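You operate a simulated robot arm through the tools that you are given. There is no shell and no other tool. Be economical: measure what you need, move in short steps, check, and stop when the job is done.

The job below is to be done with a simulated two-armed robot. You get a single attempt, and the scene is never put back.

JOB
Take the cap off the milk carton and lay it down on the table. Put one of the eggs from the table on the window end of the sideboard. Open the pull-out rack, take the nutmeg jar on the table and put it away in the upper tray of the pull-out rack and shut the rack again. Put one of the croquettes from the table on the larder end of the sideboard. Take the butter and leave it on the end worktop. Turn the watt dial to 400 w. Take the tin of beans from the worktop over the dishwasher and leave it on the end worktop. Open the yellow drawer by the sink, take the purple bowl from the inside of the yellow drawer by the sink and put it on the purple board, then shut the sink. Take the red bowl and put it on the orange plate. Put the small jug with red handle in the sink. Any order will do. Set down upright: nutmeg jar, tin of beans, small jug with red handle.

It is judged by the outcome, as a careful person would: the job done as asked, and still so three seconds after it is handed in. It fails if anything else is knocked over, pushed out of place, dropped, spilled or broken. A push-on lid holds only when it is set on centred and level and pressed home; a screw cap is set on level and turned clockwise until tight.

ROBOT AND FRAMES
Two 6-joint arms with two-finger parallel grippers on one trunk, on a base that drives. Base frame: it is fixed to the floor where the robot stands at the start and does not move with it; the origin is under the middle of the robot, x ahead of it, y to its left, z up. Units: mm, degrees, N and s.
The left shoulder is at the start at [60, 187, 1122], the right one opposite. Places, roughly: butter (7x5x3 cm) [700, -800, 800]; croquette (6x4x4 cm) [300, -400, 800]; egg (5x5x5 cm) [700, 100, 800]; end worktop [-2200, -2500, 900]; larder end of the sideboard [-1900, 1000, 900]; milk carton [500, 250, 750]; nutmeg jar [750, -250, 750]; orange plate (19x19x3 cm) [-1700, -2400, 900]; pull-out rack [1900, -1700, 500]; purple board (13x19x2 cm) [600, -600, 800]; purple bowl (15x15x7 cm) [-1100, -2300, 500]; red bowl (15x15x7 cm) [-2100, -2400, 900]; sink [-100, -2400, 700]; small jug with red handle [-2500, -2250, 1000]; tin of beans [500, -2250, 1000]; upper tray of the pull-out rack [2000, -1700, 600]; watt dial [1800, -1400, 1500]; window end of the sideboard [-900, 1000, 900]; yellow drawer by the sink [-1100, -2300, 500]. Payload 1.57 kg a hand.
The tool frame of a hand sits at the grasp point between the pads (the TCP): z along the fingers, y along the line on which they close. The tips reach 30 mm beyond it. The gripper opens to 110 mm. The fingers are 24 mm wide and 12 mm thick; the gripper's body (48 by 112 mm) begins 78 mm behind the TCP.
Orientation is that of the tool frame in the base frame, as a unit quaternion [w, x, y, z]. With the fingers straight down and closing along the base's y, the tool's x points along the base's -x, its y along +y and its z along -z.

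CONTROLS
- The arms move only by the tool send_rows. It takes "left_motion", "right_motion" or both (then of equal length, played together; a hand with none holds still); each is one flat list of numbers, 7 for each row, row after row: the shift along the base's x, y, z in mm, then the turn, a rotation vector about the base's x, y, z in degrees, then the finger opening in mm, from 0 to 110. In form: [dx, dy, dz, ax, ay, az, fingers, dx, dy, dz, ax, ay, az, fingers, ...]. A call has 1 to 10 rows; each row shifts and turns the commanded pose from where the row before left it. Rows are played at 5 a second. More than 50 mm and 8.6 degrees between two rows, or a gripper value outside its range, and nothing of the call is played. A pose out of reach is approached as far as the arm can. The call stops where the force on the tool passes 40 N (or 10 N more than at its start, if that is more) or the arm is blocked; 0.2 s more then pass. The fingers move at their own pace (about 153 mm/s each) and stop on an object; they squeeze with about 29 N. The grip force told is the motor's: it shows also when the fingers shut on nothing. Time passes only in rows, and 0.2 s behind the last, so rows that do not move let the fingers close. It gives the time, the measured TCP pose, the force on the tool (base axes), the opening and the grip force at its end, in the units of the frame above (readings bear some noise), with the torque about the TCP (base axes, N m) and any sound that the robot's microphone picked up.
- Cameras (640 x 400 px; columns grow to the right, rows downward): "scene" is now at [5, 4.6, 1645.9]; the picture's right is [0.07, -1.00, 0.00], its down [-0.89, -0.06, -0.46] and it looks along [0.46, 0.03, -0.89] (base axes); focal length 249 px, centre (320, 200). "left" rides on the left gripper at [70, -16, -141] in its tool frame; the picture's right is [0.23, 0.97, 0.00], its down [-0.85, 0.20, -0.48] and it looks along [-0.47, 0.11, 0.88] (tool axes); focal length 222 px, centre (320, 200). "right" rides on the right gripper at [70, 16, -141] in its tool frame; the picture's right is [-0.23, 0.97, 0.00], its down [-0.86, -0.20, -0.48] and it looks along [-0.47, -0.11, 0.88] (tool axes); focal length 222 px, centre (320, 200). There is no depth. A picture from a camera that has moved, and an enlarged one, comes with that camera's place and axes in the base frame and with its lens.
- snapshot(camera): a new picture of that camera. The clock stands still meanwhile.
- slide_trunk(by): slides the trunk up (or, below 0, down) by that many mm; the arms and the scene camera ride with it, the base frame stays. It gives what a move gives, with no picture.
- drive_base(legs): drives the robot by 1 to 6 legs, each [ahead, left, turn to the left] in mm, mm and degrees, along the robot's own axes; the way and the turn of a leg run together, so that a leg with both is an arc; at most 1500 mm and 180 degrees a leg. The arms and the cameras ride along, it lands a little off, and it stops where it bumps. It gives what a move gives.
- pan_tilt(pan, tilt): turns the head with the scene camera to pan (to the left, within 86 degrees either way) and tilt (down, from -29 to 69), counted from straight ahead of the robot. It gives what a move gives.
- enlarge(camera, box): a new picture of the part [left, top, right, bottom] of that camera's present view, enlarged. The clock stands still meanwhile.
- sign_off(): hands the job in; it is judged then, once.

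Work in short steps. Places have to be worked out from the pictures, the camera data and where the tool is seen: move nearer, look again, correct. Check each grasp and each placing, and mend what went wrong. You have 546 turns and 334 pictures in all, those below and enlarged ones among them. Open the grippers and draw the arms clear of the work before you hand the job in, unless the task says otherwise; then end with one line.

The tools are called after "Call:" by a JSON object that holds its "api" and its "payload". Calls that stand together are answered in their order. send_rows: Moves the arms, as the interface text tells. Its arguments: {"type":"object","properties":{"left_motion":{"type":"array","items":{"type":"number"}},"right_motion":{"type":"array","items":{"type":"number"}}},"required":[]} The other tools are called the same way: slide_trunk (by) slides the trunk up or down; drive_base (legs) drives the base; pan_tilt (pan, tilt) turns the head that bears the scene camera; snapshot (camera) takes a picture; enlarge (camera, box) takes an enlarged picture of a part of a camera's view; sign_off () hands the job in.

At the start:

```text
time_s: 0.0
left_tool_pos: [398.7, 75.2, 1128.3]
left_tcp_rot: [0.0, 0.0, 1.0, -0.001]
left_ft_force: [0.4, -0.5, -0.2]
left_ft_torque: [-0.01, -0.02, 0.01]
left_opening: 110.4
left_grip_force: 0.1
right_tool_pos: [389.0, -261.5, 1140.0]
right_tcp_rot: [0.0, 0.001, 1.0, -0.001]
right_ft_force: [-0.4, -0.6, -0.5]
right_ft_torque: [0.02, -0.02, 0.02]
right_opening: 109.8
right_grip_force: 0.1
trunk travel left (down, up): [-750.0, 240.0]
robot x, y, heading: [1.7, -1.3, -0.2]
head pan, tilt: [4.1, 62.7]
```

scene: 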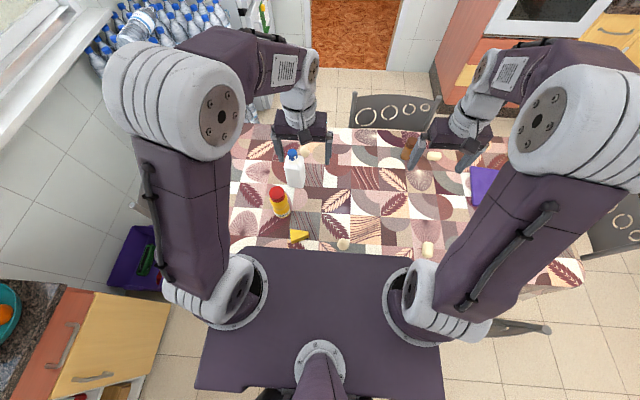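
right: 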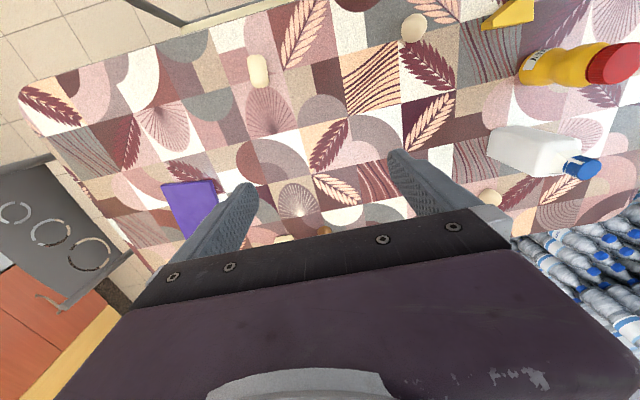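
left: 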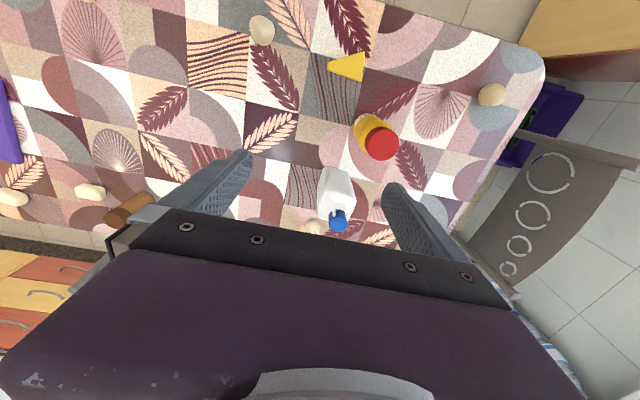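

The scene shows the table ahead, with its top at about z≈745 by triangulation. I'll look closer at the table first.

Call:
{"api": "enlarge", "payload": {"camera": "scene", "box": [220, 100, 420, 260]}}

Call:
{"api": "enlarge", "payload": {"camera": "scene", "box": [390, 100, 620, 290]}}

Call:
{"api": "pan_tilt", "payload": {"pan": -60, "tilt": 25}}

Call:
{"api": "snapshot", "payload": {"camera": "scene"}}

Call:
{"api": "pan_tilt", "payload": {"pan": 0, "tilt": 30}}

Call:
{"api": "snapshot", "payload": {"camera": "scene"}}

Call:
{"api": "pan_tilt", "payload": {"pan": 80, "tilt": 30}}

Call:
{"api": "snapshot", "payload": {"camera": "scene"}}

```text
2.50 times, centred on (320, 180) of scene
camera zoom: at [5.0, 4.6, 1645.9], right [0.07, -1.0, 0.0], down [-0.89, -0.06, -0.46], along [0.46, 0.03, -0.89], focal length 623 px, centre (320, 250)
```

zoom: 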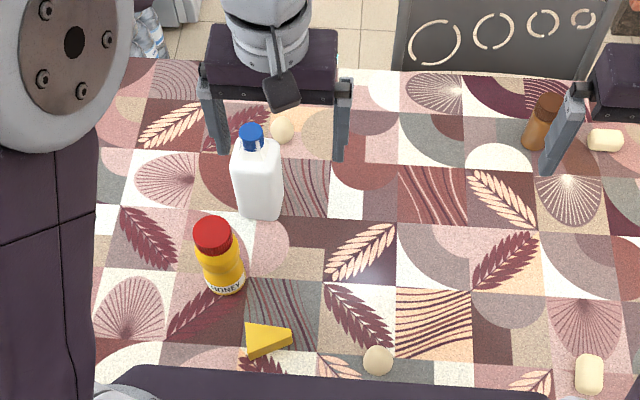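

```text
2.11 times, centred on (505, 195) of scene
camera zoom: at [5.0, 4.6, 1645.9], right [0.07, -1.0, 0.0], down [-0.89, -0.06, -0.46], along [0.46, 0.03, -0.89], focal length 525 px, centre (-70, 210)
```

zoom: 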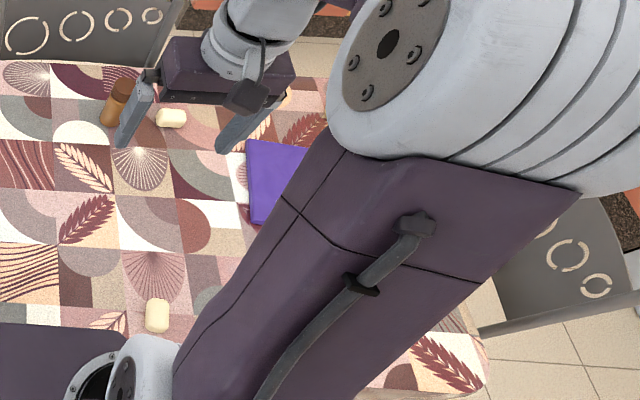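

```text
time_s: 1.4
left_tool_pos: [398.3, 74.5, 1129.7]
left_tcp_rot: [0.0, 0.0, 1.0, 0.0]
left_ft_force: [-0.6, 0.1, 0.4]
left_ft_torque: [0.02, -0.02, 0.01]
left_opening: 110.0
left_grip_force: 0.0
right_tool_pos: [389.4, -261.4, 1139.7]
right_tcp_rot: [0.0, 0.001, 1.0, 0.0]
right_ft_force: [-0.5, -1.1, -0.2]
right_ft_torque: [0.01, 0.02, 0.04]
right_opening: 109.6
right_grip_force: 0.1
trunk travel left (down, up): [-750.0, 240.0]
robot x, y, heading: [2.7, 0.6, -0.1]
head pan, tilt: [-60.0, 25.0]
```

```text
328 pictures are left
camera scene: at [-12.1, -79.7, 1699.0], right [-0.87, -0.5, 0.0], down [-0.21, 0.37, -0.91], along [0.45, -0.78, -0.42], focal length 249 px, centre (320, 200)
```

scene: 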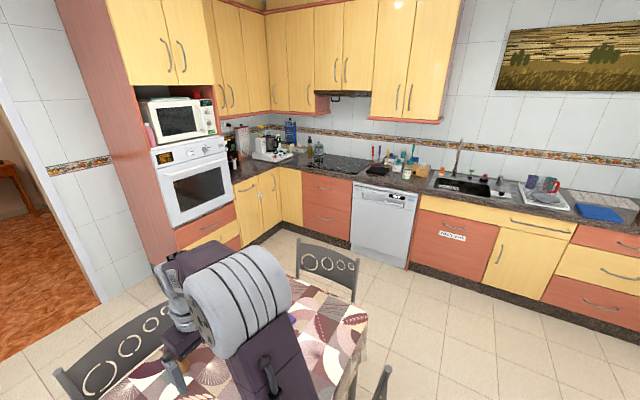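

```text
time_s: 2.6
left_tool_pos: [398.2, 74.4, 1128.6]
left_tcp_rot: [0.0, 0.0, 1.0, 0.0]
left_ft_force: [-0.5, 0.1, 0.3]
left_ft_torque: [-0.02, 0.02, 0.02]
left_opening: 110.0
left_grip_force: 0.1
right_tool_pos: [388.9, -259.8, 1139.7]
right_tcp_rot: [0.0, -0.001, 1.0, 0.0]
right_ft_force: [-1.0, 0.0, -0.4]
right_ft_torque: [0.0, 0.02, 0.0]
right_opening: 109.9
right_grip_force: 0.0
trunk travel left (down, up): [-750.0, 240.0]
robot x, y, heading: [4.6, 2.1, -0.0]
head pan, tilt: [0.0, 30.0]
```

```text
327 pictures are left
camera scene: at [32.2, -0.1, 1691.1], right [0.0, -1.0, 0.0], down [-0.5, 0.0, -0.87], along [0.87, 0.0, -0.5], focal length 249 px, centre (320, 200)
```

scene: 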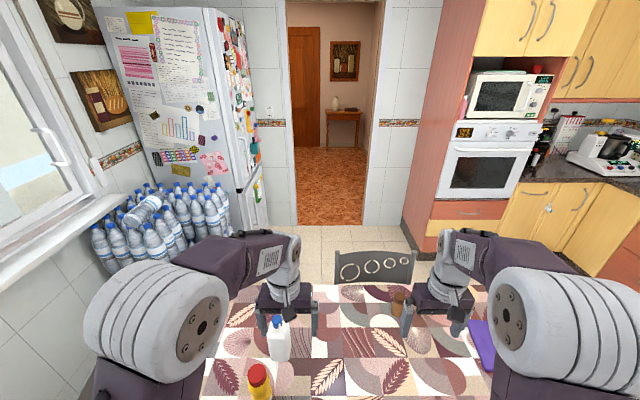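

```text
time_s: 4.2
left_tool_pos: [398.5, 74.6, 1127.9]
left_tcp_rot: [0.0, 0.0, 1.0, 0.0]
left_ft_force: [0.1, -0.6, 0.4]
left_ft_torque: [-0.05, -0.02, 0.0]
left_opening: 110.0
left_grip_force: 0.1
right_tool_pos: [389.7, -260.5, 1140.2]
right_tcp_rot: [0.0, 0.0, 1.0, -0.001]
right_ft_force: [0.2, -0.2, -0.6]
right_ft_torque: [0.01, -0.03, 0.01]
right_opening: 109.9
right_grip_force: 0.1
trunk travel left (down, up): [-750.0, 240.0]
robot x, y, heading: [-1.8, -0.8, -0.1]
head pan, tilt: [80.0, 30.0]
```

```text
326 pictures are left
camera scene: at [-42.5, 89.1, 1691.1], right [0.98, -0.17, 0.0], down [-0.09, -0.49, -0.87], along [0.15, 0.85, -0.5], focal length 249 px, centre (320, 200)
```

scene: 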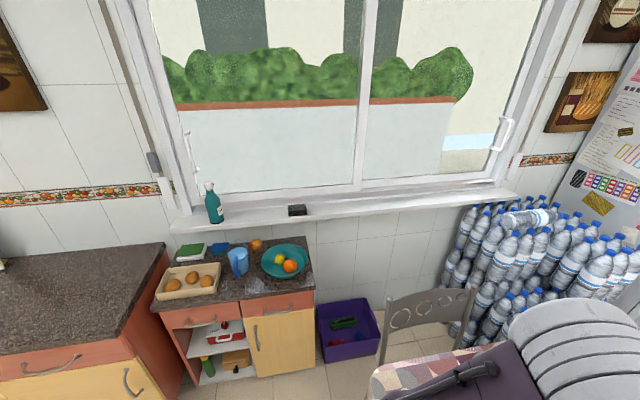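

I have the layout in front. Now views to the right and left extremes for the floor and the chairs.

Call:
{"api": "pan_tilt", "payload": {"pan": -86, "tilt": 40}}

Call:
{"api": "snapshot", "payload": {"camera": "scene"}}

Call:
{"api": "pan_tilt", "payload": {"pan": -25, "tilt": 60}}

Call:
{"api": "snapshot", "payload": {"camera": "scene"}}

```text
time_s: 6.7
left_tool_pos: [400.4, 76.0, 1127.0]
left_tcp_rot: [0.0, 0.0, 1.0, -0.001]
left_ft_force: [-0.1, 0.1, 0.8]
left_ft_torque: [0.0, 0.0, 0.01]
left_opening: 110.0
left_grip_force: 0.1
right_tool_pos: [390.1, -262.2, 1139.7]
right_tcp_rot: [0.0, 0.0, 1.0, 0.0]
right_ft_force: [0.0, 0.1, -0.1]
right_ft_torque: [0.01, 0.01, 0.02]
right_opening: 110.1
right_grip_force: 0.1
trunk travel left (down, up): [-750.0, 240.0]
robot x, y, heading: [2.7, 2.6, 0.1]
head pan, tilt: [-85.9, 40.0]
```

```text
325 pictures are left
camera scene: at [-52.2, -84.8, 1675.7], right [-1.0, -0.07, 0.0], down [-0.05, 0.64, -0.77], along [0.05, -0.76, -0.64], focal length 249 px, centre (320, 200)
```

scene: 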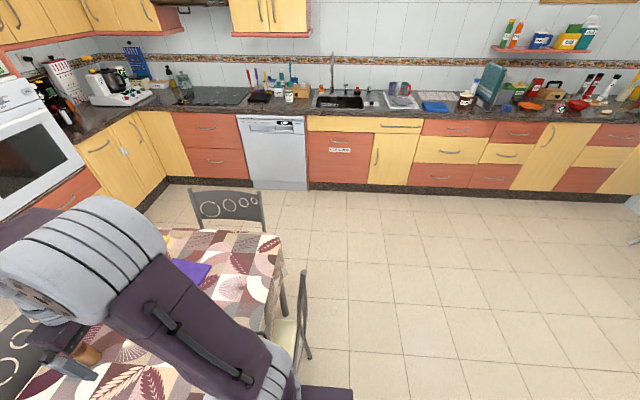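

```text
time_s: 8.0
left_tool_pos: [397.6, 75.0, 1127.4]
left_tcp_rot: [0.0, 0.001, 1.0, 0.0]
left_ft_force: [-0.5, 0.7, -0.4]
left_ft_torque: [0.0, -0.02, 0.02]
left_opening: 110.1
left_grip_force: 0.1
right_tool_pos: [389.1, -261.6, 1139.6]
right_tcp_rot: [0.0, 0.0, 1.0, 0.0]
right_ft_force: [0.1, 0.2, 0.6]
right_ft_torque: [0.02, 0.03, -0.02]
right_opening: 110.0
right_grip_force: 0.1
trunk travel left (down, up): [-750.0, 240.0]
robot x, y, heading: [-1.4, -4.2, -0.2]
head pan, tilt: [-25.0, 60.0]
```

```text
324 pictures are left
camera scene: at [2.1, -28.2, 1649.0], right [-0.42, -0.91, 0.0], down [-0.78, 0.37, -0.5], along [0.45, -0.21, -0.87], focal length 249 px, centre (320, 200)
```

scene: 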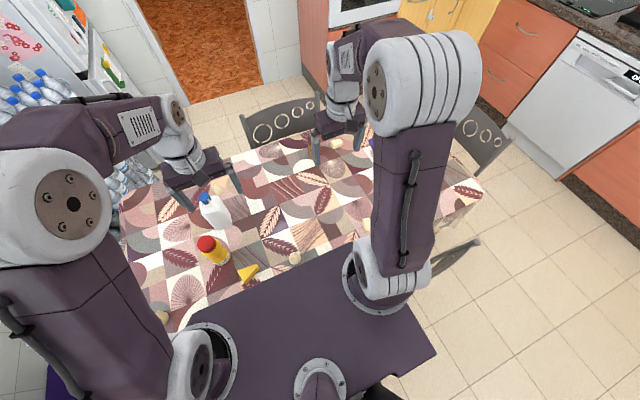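

Table top spans roughly x 190–885, y −910–500, and the milk cap is at about [542,144,934]. I'll take a closer look at the carton and the other table items through the hand cameras.

Call:
{"api": "enlarge", "payload": {"camera": "left", "box": [240, 100, 440, 250]}}

Call:
{"api": "enlarge", "payload": {"camera": "right", "box": [470, 80, 640, 200]}}

```text
2.67 times, centred on (340, 175) of left
camera zoom: at [329.3, 58.8, 1269.8], right [-0.23, 0.97, 0.0], down [0.85, 0.2, 0.48], along [0.47, 0.11, -0.88], focal length 592 px, centre (267, 267)
```

zoom: 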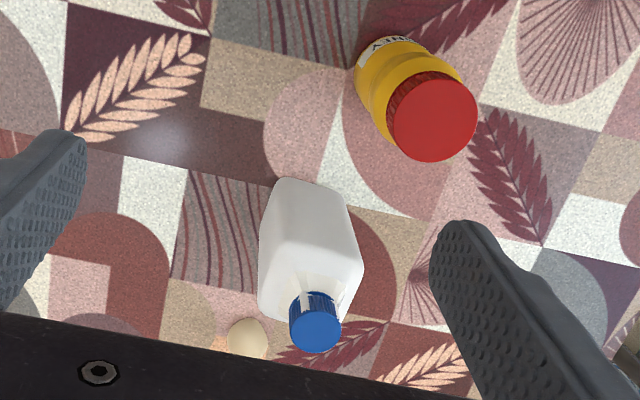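

```text
3.33 times, centred on (555, 140) of right
camera zoom: at [319.6, -244.9, 1280.4], right [0.23, 0.97, 0.0], down [0.86, -0.2, 0.48], along [0.47, -0.11, -0.88], focal length 740 px, centre (-463, 400)
```

zoom: 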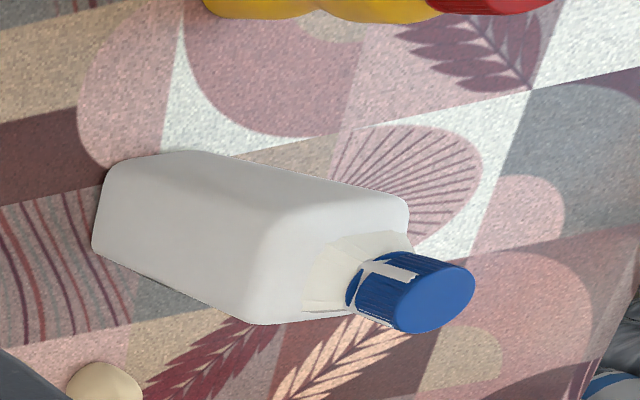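

The carton has a ribbed screw cap (~35 mm). I'll bring the right hand in horizontally, pointing +y, to hold the carton body while the left hand unscrews it. First half of the reorientation now.

Call:
{"api": "send_rows", "payload": {"right_motion": [10, 15, -15, 4.62, 4.62, -4.62, 110, 10, 15, -15, 4.62, 4.62, -4.62, 110, 10, 15, -15, 4.62, 4.62, -4.62, 110, 10, 15, -15, 4.62, 4.62, -4.62, 110, 10, 15, -15, 4.62, 4.62, -4.62, 110, 10, 15, -15, 4.62, 4.62, -4.62, 110, 10, 15, -15, 4.62, 4.62, -4.62, 110, 10, 15, -15, 4.62, 4.62, -4.62, 110]}}

Call:
{"api": "send_rows", "payload": {"right_motion": [10, 15, -15, 4.62, 4.62, -4.62, 110, 10, 15, -15, 4.62, 4.62, -4.62, 110, 10, 15, -15, 4.62, 4.62, -4.62, 110, 10, 15, -15, 4.62, 4.62, -4.62, 110, 10, 15, -15, 4.62, 4.62, -4.62, 110, 10, 15, -15, 4.62, 4.62, -4.62, 110, 10, 15, -15, 4.62, 4.62, -4.62, 110]}}

Call:
{"api": "snapshot", "payload": {"camera": "right"}}

Call:
{"api": "pan_tilt", "payload": {"pan": 0, "tilt": 55}}

Call:
{"api": "snapshot", "payload": {"camera": "scene"}}

```text
time_s: 9.8
left_tool_pos: [399.3, 75.1, 1127.4]
left_tcp_rot: [0.0, 0.001, 1.0, 0.0]
left_ft_force: [-0.5, 0.6, -0.1]
left_ft_torque: [0.0, 0.0, 0.0]
left_opening: 110.1
left_grip_force: 0.1
right_tool_pos: [470.7, -139.3, 1020.0]
right_tcp_rot: [-0.308, 0.306, 0.847, 0.306]
right_ft_force: [-0.7, -0.4, 0.0]
right_ft_torque: [0.03, 0.03, 0.01]
right_opening: 110.1
right_grip_force: 0.1
trunk travel left (down, up): [-750.0, 240.0]
robot x, y, heading: [-1.6, -1.3, -0.0]
head pan, tilt: [-25.0, 60.0]
```

```text
time_s: 11.4
left_tool_pos: [398.9, 74.3, 1128.0]
left_tcp_rot: [0.0, -0.001, 1.0, 0.0]
left_ft_force: [0.2, 0.4, 0.3]
left_ft_torque: [0.0, 0.0, -0.02]
left_opening: 110.4
left_grip_force: 0.1
right_tool_pos: [502.9, -29.0, 925.8]
right_tcp_rot: [-0.5, 0.501, 0.498, 0.501]
right_ft_force: [-0.4, -0.4, 0.9]
right_ft_torque: [-0.04, 0.03, -0.01]
right_opening: 109.9
right_grip_force: 0.1
right hand out of reach, approached as far as the arm can: row 4, 5, 6, 7
trunk travel left (down, up): [-750.0, 240.0]
robot x, y, heading: [-1.8, -0.6, -0.1]
head pan, tilt: [-25.0, 60.0]
```

```text
321 pictures are left
camera right: at [518.5, -171.6, 995.5], right [0.97, 0.0, -0.23], down [-0.2, -0.48, -0.86], along [-0.11, 0.88, -0.46], focal length 222 px, centre (320, 200)
```

right: 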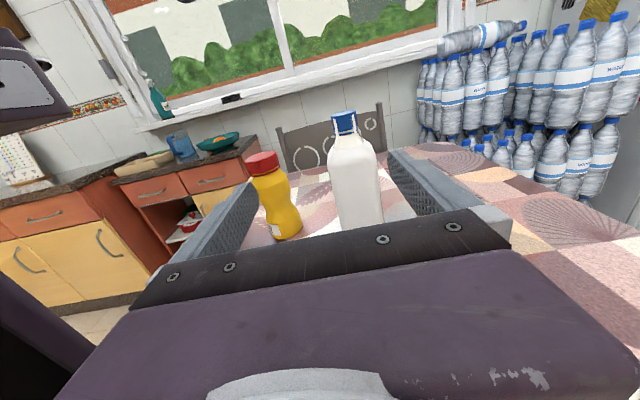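

```text
time_s: 12.3
left_tool_pos: [398.9, 74.9, 1128.5]
left_tcp_rot: [0.0, 0.0, 1.0, 0.0]
left_ft_force: [-0.6, 0.5, 0.3]
left_ft_torque: [0.01, 0.01, 0.0]
left_opening: 110.0
left_grip_force: 0.0
right_tool_pos: [502.3, -30.5, 926.2]
right_tcp_rot: [-0.499, 0.5, 0.499, 0.501]
right_ft_force: [-0.7, 0.6, -0.6]
right_ft_torque: [0.02, -0.03, 0.01]
right_opening: 110.3
right_grip_force: 0.1
trunk travel left (down, up): [-750.0, 240.0]
robot x, y, heading: [1.6, -1.3, -0.0]
head pan, tilt: [0.0, 55.0]
```

```text
320 pictures are left
camera scene: at [13.9, -0.1, 1655.0], right [0.0, -1.0, 0.0], down [-0.82, 0.0, -0.57], along [0.57, 0.0, -0.82], focal length 249 px, centre (320, 200)
```

scene: 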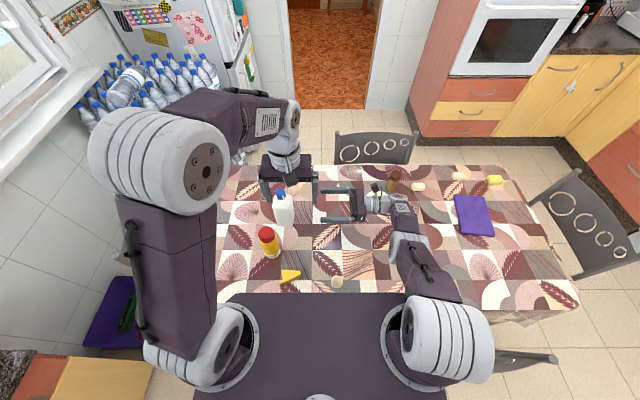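

The right arm tops out near x≈500 here, so I'll need to shift the robot left and lower the trunk. First I'll check the carton's yaw up close.

Call:
{"api": "enlarge", "payload": {"camera": "right", "box": [240, 100, 420, 240]}}

Call:
{"api": "enlarge", "payload": {"camera": "scene", "box": [220, 160, 400, 300]}}

```text
2.86 times, centred on (330, 170) of right
camera zoom: at [518.8, -172.0, 995.7], right [0.97, 0.0, -0.23], down [-0.2, -0.48, -0.86], along [-0.11, 0.88, -0.47], focal length 635 px, centre (291, 286)
```

zoom: 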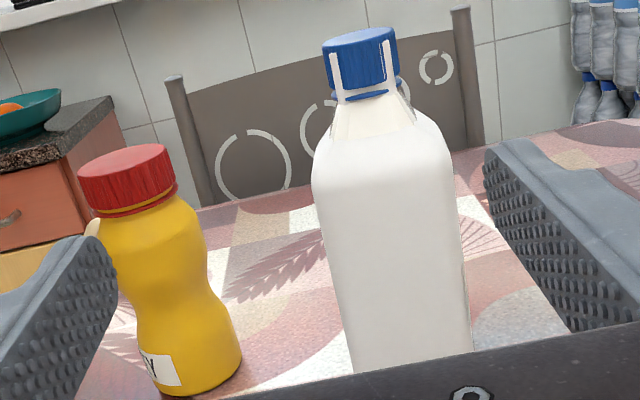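

```text
2.86 times, centred on (310, 230) of scene
camera zoom: at [13.9, -0.1, 1655.0], right [0.0, -1.0, 0.0], down [-0.82, 0.0, -0.57], along [0.57, 0.0, -0.82], focal length 712 px, centre (349, 114)
```

zoom: 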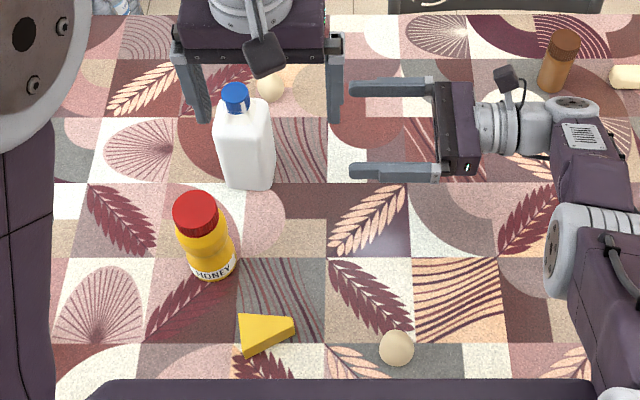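

The carton is nearly axis-aligned. To gain reach I'll pull the right hand back, then try creeping the base forward 60 mm to see if it can go under the table.

Call:
{"api": "send_rows", "payload": {"right_motion": [-30, -30, 20, 0, 0, 0, 110, -30, -30, 20, 0, 0, 0, 110, -20, -30, 20, 0, 0, 0, 110, -20, -20, 20, 0, 0, 0, 110]}}

Call:
{"api": "drive_base", "payload": {"legs": [[50, 0, 0]]}}

```text
time_s: 13.3
left_tool_pos: [398.9, 75.3, 1128.9]
left_tcp_rot: [0.001, 0.0, 1.0, 0.0]
left_ft_force: [-0.3, -0.7, -0.4]
left_ft_torque: [0.0, -0.01, -0.03]
left_opening: 110.1
left_grip_force: 0.0
right_tool_pos: [479.1, -139.4, 949.0]
right_tcp_rot: [0.501, -0.5, -0.5, -0.5]
right_ft_force: [0.8, -0.3, 0.1]
right_ft_torque: [0.02, 0.01, 0.0]
right_opening: 110.3
right_grip_force: 0.1
right hand out of reach, approached as far as the arm can: row 1, 2, 3, 4
trunk travel left (down, up): [-750.0, 240.0]
robot x, y, heading: [1.8, 0.4, -0.1]
head pan, tilt: [0.0, 55.0]
```

```text
time_s: 14.2
left_tool_pos: [444.5, 74.6, 1130.4]
left_tcp_rot: [0.002, 0.0, 1.0, 0.0]
left_ft_force: [0.0, 0.5, 0.9]
left_ft_torque: [0.03, -0.04, 0.04]
left_opening: 110.1
left_grip_force: 0.1
right_tool_pos: [526.8, -139.1, 949.8]
right_tcp_rot: [-0.5, 0.498, 0.501, 0.501]
right_ft_force: [0.3, 0.2, -0.1]
right_ft_torque: [-0.01, -0.01, -0.02]
right_opening: 110.1
right_grip_force: 0.1
trunk travel left (down, up): [-750.0, 240.0]
robot x, y, heading: [51.0, -1.0, -0.1]
head pan, tilt: [0.0, 55.0]
```

No bump. I'll go a further 50 mm forward.

Call:
{"api": "drive_base", "payload": {"legs": [[50, 0, 0]]}}

Call:
{"api": "snapshot", "payload": {"camera": "scene"}}

```text
time_s: 15.2
left_tool_pos: [494.1, 74.3, 1130.5]
left_tcp_rot: [0.002, -0.001, 1.0, 0.001]
left_ft_force: [-0.3, 0.0, 0.5]
left_ft_torque: [-0.02, -0.02, 0.0]
left_opening: 110.0
left_grip_force: 0.1
right_tool_pos: [576.1, -139.4, 950.5]
right_tcp_rot: [-0.5, 0.498, 0.501, 0.5]
right_ft_force: [-1.2, -0.3, 0.6]
right_ft_torque: [-0.02, 0.04, -0.04]
right_opening: 109.8
right_grip_force: 0.1
trunk travel left (down, up): [-750.0, 240.0]
robot x, y, heading: [95.9, -3.4, 0.2]
head pan, tilt: [0.0, 55.0]
```

```text
317 pictures are left
camera scene: at [106.8, 0.2, 1655.1], right [0.0, -1.0, 0.0], down [-0.82, 0.0, -0.58], along [0.58, 0.0, -0.82], focal length 249 px, centre (320, 200)
```

scene: 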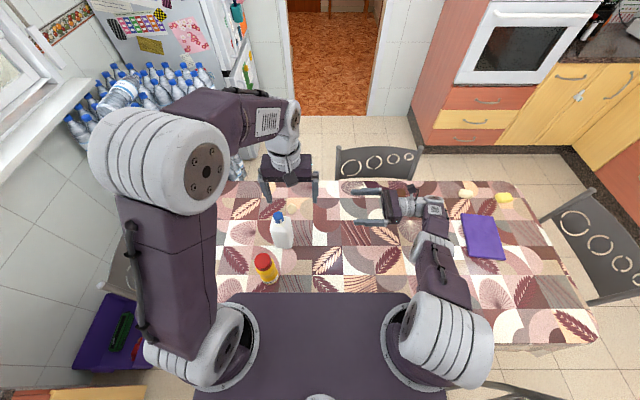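

The base fits under the table. I'll shift 100 mm left to centre on the milk and lower the trunk by 100.

Call:
{"api": "drive_base", "payload": {"legs": [[0, 100, 0]]}}

Call:
{"api": "slide_trunk", "payload": {"by": -60}}

Call:
{"api": "snapshot", "payload": {"camera": "right"}}

```text
time_s: 16.3
left_tool_pos: [497.1, 172.6, 1128.0]
left_tcp_rot: [0.0, 0.0, 1.0, -0.001]
left_ft_force: [0.3, 0.1, -0.7]
left_ft_torque: [-0.02, -0.01, -0.02]
left_opening: 109.8
left_grip_force: 0.1
right_tool_pos: [578.7, -41.2, 948.6]
right_tcp_rot: [0.501, -0.499, -0.5, -0.5]
right_ft_force: [-0.4, 0.1, 0.5]
right_ft_torque: [0.04, 0.0, 0.04]
right_opening: 109.8
right_grip_force: 0.0
trunk travel left (down, up): [-750.0, 240.0]
robot x, y, heading: [98.1, 99.9, -0.2]
head pan, tilt: [0.0, 55.0]
```

```text
time_s: 17.3
left_tool_pos: [496.9, 173.1, 1069.3]
left_tcp_rot: [0.0, 0.0, 1.0, 0.0]
left_ft_force: [0.5, -1.1, 0.1]
left_ft_torque: [-0.05, 0.02, 0.02]
left_opening: 110.2
left_grip_force: 0.0
right_tool_pos: [579.0, -42.1, 888.2]
right_tcp_rot: [0.501, -0.499, -0.5, -0.5]
right_ft_force: [0.5, -0.2, 0.5]
right_ft_torque: [0.01, -0.02, -0.01]
right_opening: 110.0
right_grip_force: 0.2
trunk travel left (down, up): [-690.0, 300.0]
robot x, y, heading: [97.4, 97.6, 0.2]
head pan, tilt: [0.0, 55.0]
```

```text
316 pictures are left
camera right: at [595.4, -182.7, 957.2], right [0.97, 0.0, -0.23], down [-0.2, -0.48, -0.86], along [-0.11, 0.88, -0.46], focal length 222 px, centre (320, 200)
```

right: 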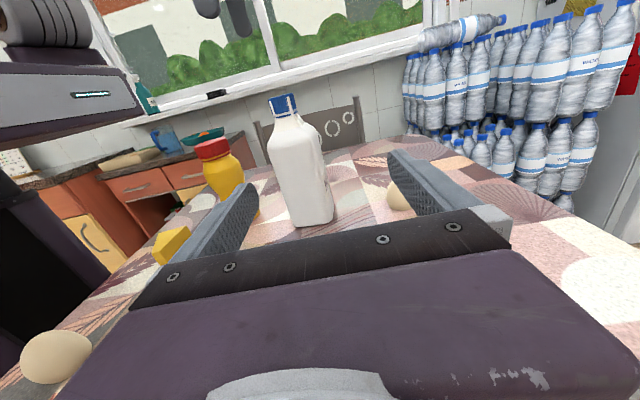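

The milk is straight ahead. Aligning the right hand in x and lowering it toward z≈825.

Call:
{"api": "send_rows", "payload": {"right_motion": [-18, 0, -20, 0, 0, 0, 110, -19, 0, -20, 0, 0, 0, 110, 0, 0, -23, 0, 0, 0, 110]}}

Call:
{"api": "snapshot", "payload": {"camera": "right"}}

```text
time_s: 18.1
left_tool_pos: [499.4, 173.2, 1069.0]
left_tcp_rot: [0.0, 0.0, 1.0, 0.0]
left_ft_force: [0.1, -0.9, -0.2]
left_ft_torque: [0.02, -0.04, -0.02]
left_opening: 109.8
left_grip_force: 0.1
right_tool_pos: [535.0, -37.8, 828.6]
right_tcp_rot: [-0.5, 0.5, 0.5, 0.5]
right_ft_force: [0.6, 0.3, 0.8]
right_ft_torque: [-0.01, -0.03, -0.02]
right_opening: 110.1
right_grip_force: 0.1
right hand out of reach, approached as far as the arm can: row 1, 2, 3
trunk travel left (down, up): [-690.0, 300.0]
robot x, y, heading: [99.2, 101.5, 0.2]
head pan, tilt: [0.0, 55.0]
```

```text
315 pictures are left
camera right: at [552.5, -179.9, 898.1], right [0.97, 0.0, -0.23], down [-0.2, -0.48, -0.86], along [-0.11, 0.88, -0.47], focal length 222 px, centre (320, 200)
```

right: 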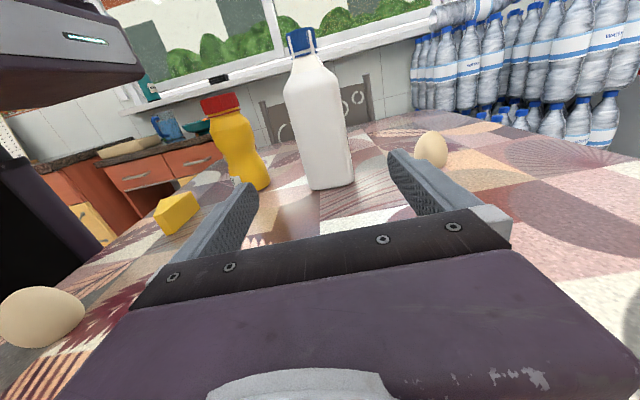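

Nearly on target despite the reach note. I'll advance in +y and see how it tracks.

Call:
{"api": "send_rows", "payload": {"right_motion": [2, 35, 0, 0, 0, 0, 110, 2, 35, 0, 0, 0, 0, 110]}}

Call:
{"api": "snapshot", "payload": {"camera": "right"}}

```text
time_s: 18.7
left_tool_pos: [497.5, 175.3, 1069.0]
left_tcp_rot: [0.0, -0.001, 1.0, 0.0]
left_ft_force: [0.2, 0.7, -0.2]
left_ft_torque: [-0.04, -0.03, 0.01]
left_opening: 109.8
left_grip_force: 0.0
right_tool_pos: [552.3, 25.8, 819.6]
right_tcp_rot: [0.502, -0.498, -0.5, -0.5]
right_ft_force: [-0.1, 0.2, 0.8]
right_ft_torque: [0.02, 0.0, 0.0]
right_opening: 109.9
right_grip_force: 0.1
right hand out of reach, approached as far as the arm can: row 1, 2
trunk travel left (down, up): [-690.0, 300.0]
robot x, y, heading: [98.6, 96.8, -0.1]
head pan, tilt: [0.0, 55.0]
```

```text
314 pictures are left
camera right: at [569.2, -117.1, 888.5], right [0.97, 0.0, -0.23], down [-0.2, -0.48, -0.86], along [-0.11, 0.88, -0.46], focal length 222 px, centre (320, 200)
```

right: 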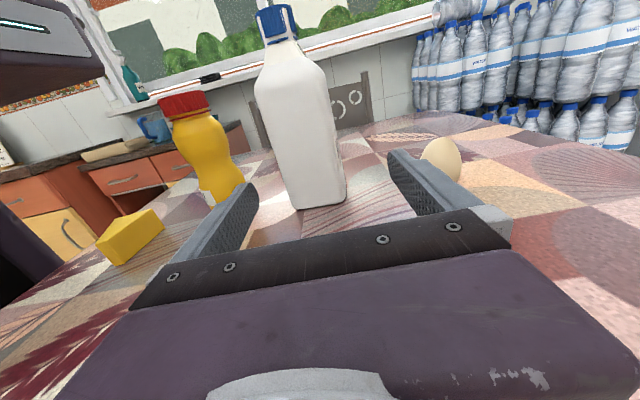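

The fingers straddle the carton. I'll advance +y to about y≈138 and re-centre x to ≈543.

Call:
{"api": "send_rows", "payload": {"right_motion": [-4, 30, 0, 0, 0, 0, 110, -4, 30, 0, 0, 0, 0, 110, -3, 30, 0, 0, 0, 0, 110, 0, 22, 0, 0, 0, 0, 110]}}

Call:
{"api": "snapshot", "payload": {"camera": "right"}}

Call:
{"api": "snapshot", "payload": {"camera": "scene"}}

```text
time_s: 19.7
left_tool_pos: [496.5, 173.9, 1068.9]
left_tcp_rot: [0.001, -0.001, 1.0, 0.0]
left_ft_force: [-1.0, 0.8, 0.0]
left_ft_torque: [0.0, 0.01, 0.0]
left_opening: 110.0
left_grip_force: 0.0
right_tool_pos: [558.3, 135.1, 805.8]
right_tcp_rot: [-0.501, 0.497, 0.5, 0.502]
right_ft_force: [-2.0, -9.3, 17.5]
right_ft_torque: [-2.44, 0.33, -0.01]
right_opening: 109.6
right_grip_force: 0.0
right hand out of reach, approached as far as the arm can: row 1, 2, 3
trunk travel left (down, up): [-690.0, 300.0]
robot x, y, heading: [97.6, 94.2, 0.0]
head pan, tilt: [0.0, 55.0]
```

```text
313 pictures are left
camera right: at [574.8, -6.7, 874.1], right [0.97, 0.0, -0.22], down [-0.2, -0.47, -0.86], along [-0.11, 0.88, -0.46], focal length 222 px, centre (320, 200)
```

right: 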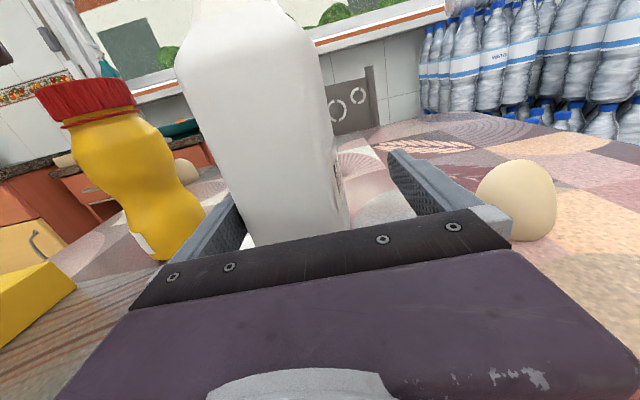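

```text
312 pictures are left
camera scene: at [109.9, 97.9, 1595.4], right [0.0, -1.0, 0.0], down [-0.82, 0.0, -0.57], along [0.57, 0.0, -0.82], focal length 249 px, centre (320, 200)
```

scene: 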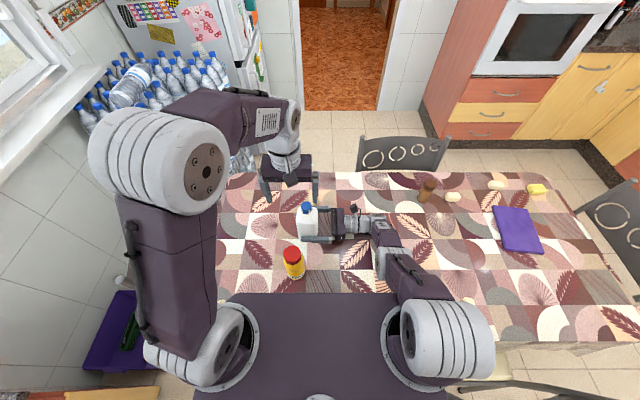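

An upward contact force of 17 N about 140 mm behind the TCP suggests the wrist is resting on the table. I'll raise 25 mm and re-centre x.

Call:
{"api": "send_rows", "payload": {"right_motion": [0, 0, 15, 0, 0, 0, 110, -8, 0, 12, 0, 0, 0, 110, -8, 0, 0, 0, 0, 0, 110]}}

Call:
{"api": "snapshot", "payload": {"camera": "right"}}

```text
time_s: 20.5
left_tool_pos: [497.9, 174.5, 1068.8]
left_tcp_rot: [-0.001, 0.0, 1.0, 0.0]
left_ft_force: [0.5, 0.2, 0.3]
left_ft_torque: [0.01, 0.01, 0.0]
left_opening: 110.0
left_grip_force: 0.1
right_tool_pos: [562.6, 134.9, 809.7]
right_tcp_rot: [0.503, -0.498, -0.5, -0.5]
right_ft_force: [-0.3, 1.0, 0.0]
right_ft_torque: [0.0, -0.03, 0.01]
right_opening: 110.1
right_grip_force: 0.1
right hand out of reach, approached as far as the arm can: row 1, 2, 3
trunk travel left (down, up): [-690.0, 300.0]
robot x, y, heading: [100.9, 98.2, 0.0]
head pan, tilt: [0.0, 55.0]
```

```text
311 pictures are left
camera right: at [580.6, -6.6, 877.8], right [0.97, 0.01, -0.23], down [-0.2, -0.48, -0.86], along [-0.11, 0.88, -0.46], focal length 222 px, centre (320, 200)
```

right: 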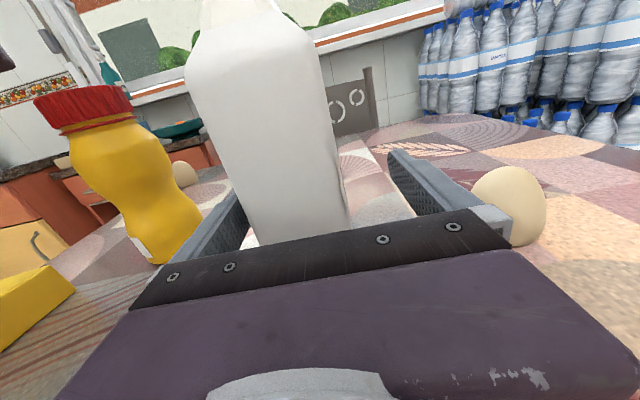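

The arm is clamped to a minimum-distance pose, so I'll use the base and trunk for fine adjustment instead: back 18 mm, up 12 mm.

Call:
{"api": "drive_base", "payload": {"legs": [[-18, 0, 0]]}}

Call:
{"api": "slide_trunk", "payload": {"by": 15}}

Call:
{"api": "snapshot", "payload": {"camera": "right"}}

```text
time_s: 21.3
left_tool_pos: [481.5, 173.6, 1067.6]
left_tcp_rot: [0.0, 0.0, 1.0, 0.001]
left_ft_force: [-0.1, 0.7, -0.4]
left_ft_torque: [0.03, 0.01, -0.02]
left_opening: 109.9
left_grip_force: 0.1
right_tool_pos: [547.1, 134.7, 807.3]
right_tcp_rot: [0.503, -0.499, -0.499, -0.499]
right_ft_force: [-0.2, -0.7, 0.1]
right_ft_torque: [0.02, 0.01, 0.01]
right_opening: 110.1
right_grip_force: 0.1
trunk travel left (down, up): [-690.0, 300.0]
robot x, y, heading: [80.0, 99.9, 0.2]
head pan, tilt: [0.0, 55.0]
```

```text
time_s: 21.9
left_tool_pos: [480.8, 173.5, 1082.8]
left_tcp_rot: [0.0, 0.0, 1.0, 0.0]
left_ft_force: [-0.2, 0.4, -0.3]
left_ft_torque: [-0.04, 0.02, -0.02]
left_opening: 109.9
left_grip_force: 0.0
right_tool_pos: [545.8, 135.3, 824.1]
right_tcp_rot: [0.502, -0.498, -0.5, -0.5]
right_ft_force: [0.2, -0.8, 1.0]
right_ft_torque: [0.02, 0.02, 0.01]
right_opening: 110.2
right_grip_force: 0.0
trunk travel left (down, up): [-705.0, 285.0]
robot x, y, heading: [78.5, 101.4, 0.4]
head pan, tilt: [0.0, 55.0]
```

```text
310 pictures are left
camera right: at [562.5, -6.9, 893.0], right [0.97, 0.01, -0.23], down [-0.2, -0.48, -0.86], along [-0.11, 0.88, -0.46], focal length 222 px, centre (320, 200)
```

right: 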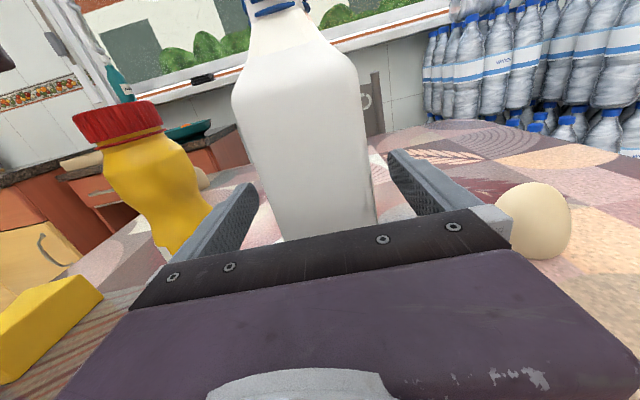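

The carton sits between the fingers. Closing the right hand gently on it.

Call:
{"api": "send_rows", "payload": {"right_motion": [0, 0, 0, 0, 0, 0, 85, 0, 0, 0, 0, 0, 0, 60, 0, 0, 0, 0, 0, 0, 60, 0, 0, 0, 0, 0, 0, 60]}}

Call:
{"api": "snapshot", "payload": {"camera": "right"}}

Call:
{"api": "snapshot", "payload": {"camera": "left"}}

```text
time_s: 22.9
left_tool_pos: [480.0, 173.5, 1082.8]
left_tcp_rot: [0.0, 0.0, 1.0, 0.0]
left_ft_force: [0.5, -0.2, -0.3]
left_ft_torque: [0.01, -0.01, 0.02]
left_opening: 109.9
left_grip_force: 0.1
right_tool_pos: [546.0, 134.6, 825.4]
right_tcp_rot: [0.503, -0.498, -0.5, -0.499]
right_ft_force: [1.6, 0.5, 0.8]
right_ft_torque: [0.0, 0.04, 0.02]
right_opening: 67.9
right_grip_force: 29.1
trunk travel left (down, up): [-705.0, 285.0]
robot x, y, heading: [76.7, 102.2, -0.1]
head pan, tilt: [0.0, 55.0]
```

```text
309 pictures are left
camera right: at [563.0, -6.9, 892.8], right [0.97, 0.0, -0.23], down [-0.2, -0.48, -0.86], along [-0.11, 0.88, -0.46], focal length 222 px, centre (320, 200)
```

right: 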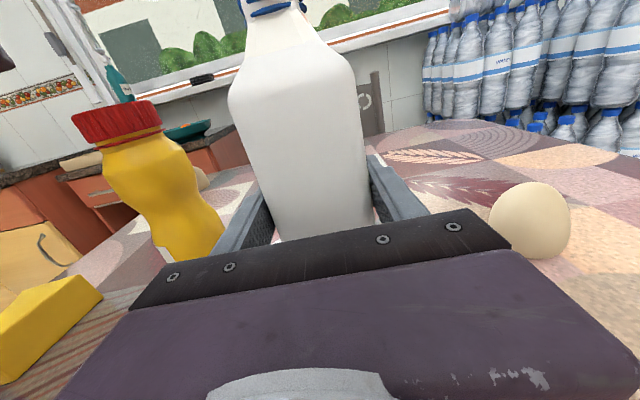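

```text
308 pictures are left
camera left: at [410.5, 157.8, 1224.8], right [-0.23, 0.97, 0.0], down [0.85, 0.2, 0.48], along [0.47, 0.11, -0.88], focal length 222 px, centre (320, 200)
```

left: 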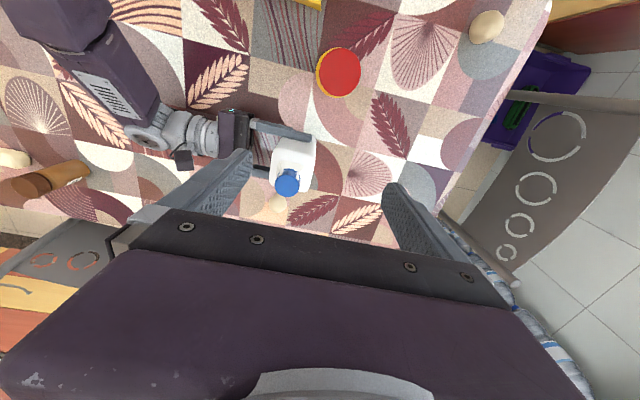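

Carton is held (67.9 mm); the cap is at about [543,143,940]. Bringing the left hand over it at a safe height and narrowing the fingers.

Call:
{"api": "send_rows", "payload": {"left_motion": [30, -15, 0, 0, 0, 0, 80, 33, -15, 0, 0, 0, 0, 60, 0, 0, -40, 0, 0, 0, 60, 0, 0, -30, 0, 0, 0, 60]}}

Call:
{"api": "snapshot", "payload": {"camera": "left"}}

```text
time_s: 23.9
left_tool_pos: [542.6, 146.2, 1012.4]
left_tcp_rot: [-0.001, 0.0, 1.0, 0.001]
left_ft_force: [0.4, -0.5, -0.9]
left_ft_torque: [0.05, 0.0, 0.02]
left_opening: 60.1
left_grip_force: 0.0
right_tool_pos: [546.0, 135.0, 824.4]
right_tcp_rot: [0.502, -0.498, -0.5, -0.5]
right_ft_force: [0.0, -0.7, 0.9]
right_ft_torque: [0.09, 0.07, 0.05]
right_opening: 67.9
right_grip_force: 29.0
trunk travel left (down, up): [-705.0, 285.0]
robot x, y, heading: [78.5, 94.4, 0.1]
head pan, tilt: [0.0, 55.0]
```

```text
307 pictures are left
camera left: at [473.3, 129.6, 1154.3], right [-0.23, 0.97, 0.0], down [0.85, 0.2, 0.48], along [0.47, 0.11, -0.88], focal length 222 px, centre (320, 200)
```

left: 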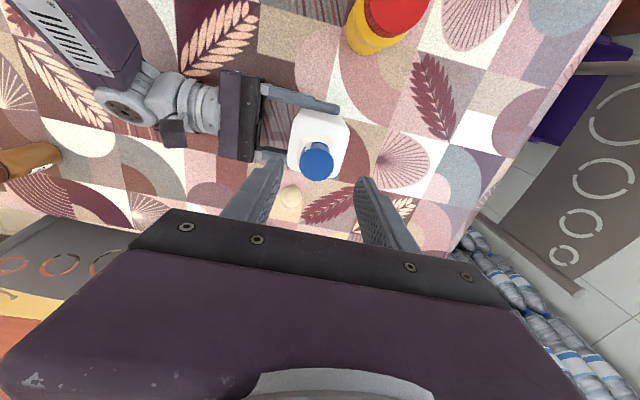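

The cap is at [546,143.5], top ≈936. Lowering so the tips reach just below the cap's lower rim (TCP ≈ 940).

Call:
{"api": "send_rows", "payload": {"left_motion": [3, -3, -36, 0, 0, 0, 60, 0, 0, -36, 0, 0, 0, 60]}}

Call:
{"api": "snapshot", "payload": {"camera": "left"}}

Call:
{"api": "enlarge", "payload": {"camera": "scene", "box": [240, 170, 380, 270]}}

```text
time_s: 24.5
left_tool_pos: [543.2, 142.6, 942.2]
left_tcp_rot: [0.0, 0.0, 1.0, 0.0]
left_ft_force: [0.3, 0.2, 0.0]
left_ft_torque: [0.01, 0.01, 0.0]
left_opening: 60.0
left_grip_force: 0.0
right_tool_pos: [545.9, 136.6, 823.0]
right_tcp_rot: [0.502, -0.498, -0.5, -0.5]
right_ft_force: [0.4, -0.6, 0.1]
right_ft_torque: [0.05, 0.02, 0.04]
right_opening: 68.1
right_grip_force: 29.2
trunk travel left (down, up): [-705.0, 285.0]
robot x, y, heading: [78.4, 99.4, 0.2]
head pan, tilt: [0.0, 55.0]
```

```text
306 pictures are left
camera left: at [473.0, 126.0, 1083.2], right [-0.23, 0.97, 0.0], down [0.85, 0.2, 0.48], along [0.47, 0.11, -0.88], focal length 222 px, centre (320, 200)
```

left: 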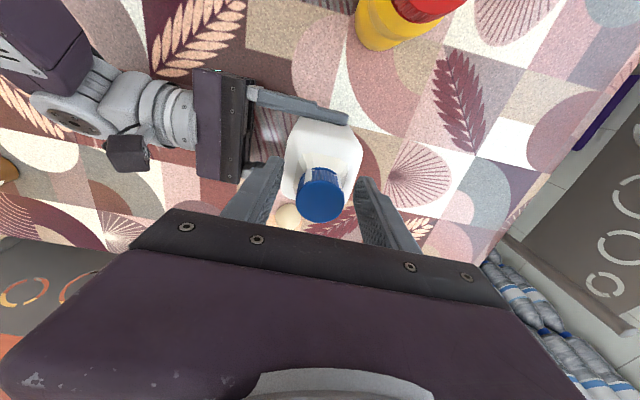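

```text
4.00 times, centred on (310, 220) of scene
camera zoom: at [95.1, 98.8, 1610.1], right [0.0, -1.0, 0.0], down [-0.82, 0.0, -0.57], along [0.57, 0.0, -0.82], focal length 997 px, centre (360, 120)
```

zoom: 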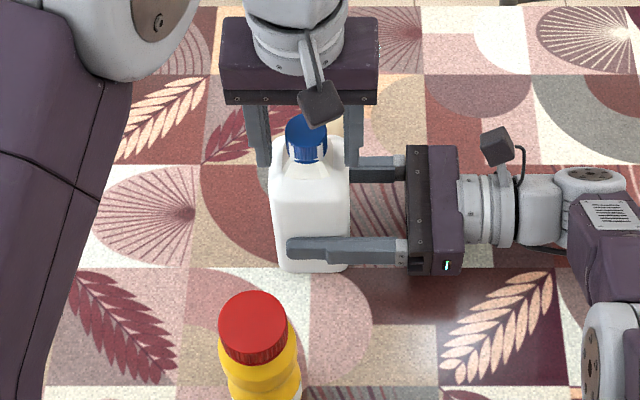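

The cap top's centre coincides with the TCP projection, so alignment is excellent. Lower 8 mm and close.

Call:
{"api": "send_rows", "payload": {"left_motion": [0, 0, -10, 0, 0, 0, 60, 0, 0, 0, 0, 0, 0, 45, 0, 0, 0, 0, 0, 0, 30, 0, 0, 0, 0, 0, 0, 25]}}

```text
time_s: 25.5
left_tool_pos: [543.4, 142.3, 931.1]
left_tcp_rot: [0.001, 0.0, 1.0, 0.0]
left_ft_force: [-1.0, 18.0, 18.1]
left_ft_torque: [0.74, -0.01, 0.2]
left_opening: 51.9
left_grip_force: 28.9
right_tool_pos: [546.5, 134.0, 823.8]
right_tcp_rot: [0.501, -0.499, -0.499, -0.5]
right_ft_force: [3.6, -16.3, -4.8]
right_ft_torque: [0.78, -0.06, -0.19]
right_opening: 68.0
right_grip_force: 29.1
trunk travel left (down, up): [-705.0, 285.0]
robot x, y, heading: [80.1, 97.2, 0.2]
head pan, tilt: [0.0, 55.0]
```

The tips are catching the carton's sloped shoulder (52 mm opening). Open, raise 18 mm and close again.

Call:
{"api": "send_rows", "payload": {"left_motion": [0, 0, 0, 0, 0, 0, 62, 0, 0, 9, 0, 0, 0, 62, 0, 0, 9, 0, 0, 0, 62, 0, 0, 0, 0, 0, 0, 45, 0, 0, 0, 0, 0, 0, 30, 0, 0, 0, 0, 0, 0, 25, 0, 0, 0, 0, 0, 0, 25]}}

Call:
{"api": "snapshot", "payload": {"camera": "left"}}

```text
time_s: 27.1
left_tool_pos: [545.2, 141.5, 949.9]
left_tcp_rot: [0.0, 0.0, 1.0, 0.001]
left_ft_force: [2.2, 13.1, 0.2]
left_ft_torque: [0.51, -0.05, -0.02]
left_opening: 36.7
left_grip_force: 28.7
right_tool_pos: [546.7, 133.5, 824.4]
right_tcp_rot: [0.502, -0.498, -0.5, -0.5]
right_ft_force: [-2.8, -15.7, -0.4]
right_ft_torque: [0.9, -0.08, 0.07]
right_opening: 67.9
right_grip_force: 28.8
trunk travel left (down, up): [-705.0, 285.0]
robot x, y, heading: [79.8, 98.7, -0.1]
head pan, tilt: [0.0, 55.0]
```

```text
304 pictures are left
camera left: at [475.7, 124.9, 1090.9], right [-0.23, 0.97, 0.0], down [0.85, 0.2, 0.48], along [0.47, 0.11, -0.88], focal length 222 px, centre (320, 200)
```

left: 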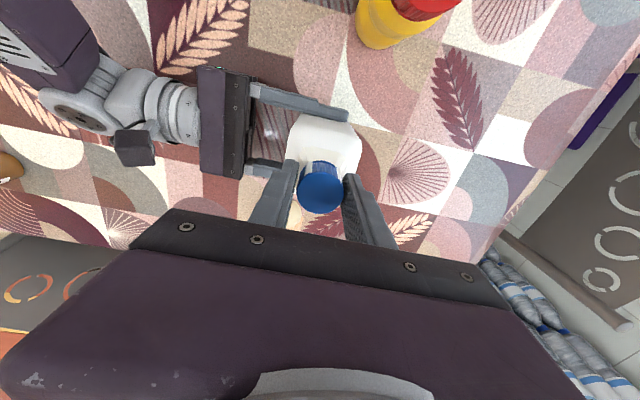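

Cap gripped (36.7 mm). Now turning counter-clockwise (+z), with a small y shift to relieve side load.

Call:
{"api": "send_rows", "payload": {"left_motion": [0, 1.5, 0, 0, 0, 8, 25, 0, 0.5, 0, 0, 0, 8, 25, 0, 0, 0.3, 0, 0, 8, 25, 0, 0, 0.3, 0, 0, 8, 25, 0, 0, 0.3, 0, 0, 8, 25]}}

Call:
{"api": "snapshot", "payload": {"camera": "left"}}

```text
time_s: 28.3
left_tool_pos: [546.5, 141.4, 950.0]
left_tcp_rot: [0.001, -0.344, 0.939, 0.0]
left_ft_force: [2.0, 1.2, -1.4]
left_ft_torque: [0.23, -0.2, 0.02]
left_opening: 36.5
left_grip_force: 28.9
right_tool_pos: [545.0, 134.1, 825.8]
right_tcp_rot: [0.502, -0.498, -0.5, -0.5]
right_ft_force: [-0.5, -2.6, 3.9]
right_ft_torque: [-0.27, 0.23, 0.06]
right_opening: 67.8
right_grip_force: 29.3
trunk travel left (down, up): [-705.0, 285.0]
robot x, y, heading: [81.6, 99.0, 0.4]
head pan, tilt: [0.0, 55.0]
```

```text
303 pictures are left
camera left: at [502.5, 84.4, 1092.1], right [-0.8, 0.6, 0.0], down [0.52, 0.7, 0.48], along [0.29, 0.38, -0.88], focal length 222 px, centre (320, 200)
```

left: 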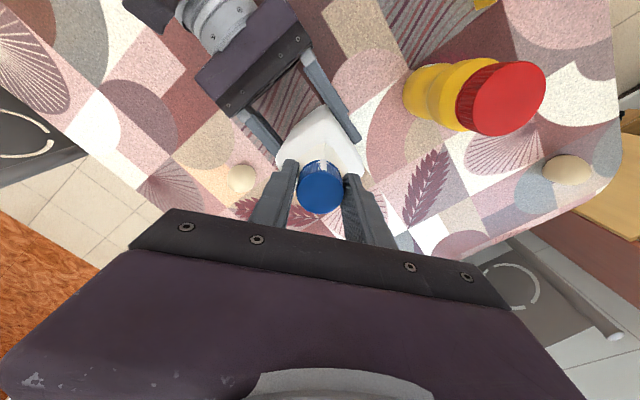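

Turning freely with low torque. Another 45°.

Call:
{"api": "send_rows", "payload": {"left_motion": [0, 0, 0.5, 0, 0, 8, 25, 0, 0, 0.5, 0, 0, 8, 25, 0, 0, 0.5, 0, 0, 8, 25, 0, 0, 0.5, 0, 0, 8, 25, 0, 0, 0.5, 0, 0, 8, 25, 0, 0, 0.5, 0, 0, 8, 25]}}

Call:
{"api": "enlarge", "payload": {"camera": "left", "box": [240, 110, 400, 230]}}

```text
time_s: 29.7
left_tool_pos: [546.6, 142.2, 952.2]
left_tcp_rot: [0.0, -0.696, 0.718, 0.0]
left_ft_force: [-1.1, -10.0, -22.1]
left_ft_torque: [-0.37, -0.1, 0.02]
left_opening: 36.4
left_grip_force: 29.3
right_tool_pos: [546.9, 133.8, 824.7]
right_tcp_rot: [0.502, -0.497, -0.5, -0.501]
right_ft_force: [0.3, 9.0, 16.7]
right_ft_torque: [-0.72, 0.23, -0.04]
right_opening: 67.5
right_grip_force: 29.5
trunk travel left (down, up): [-705.0, 285.0]
robot x, y, heading: [80.3, 99.1, 0.0]
head pan, tilt: [0.0, 55.0]
```

```text
3.33 times, centred on (320, 170) of left
camera zoom: at [560.4, 72.5, 1093.9], right [-0.98, -0.2, 0.0], down [-0.17, 0.86, 0.48], along [-0.1, 0.47, -0.88], focal length 740 px, centre (320, 300)
```

zoom: 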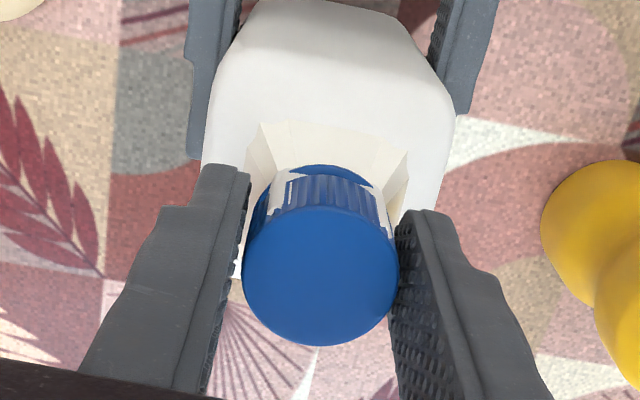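

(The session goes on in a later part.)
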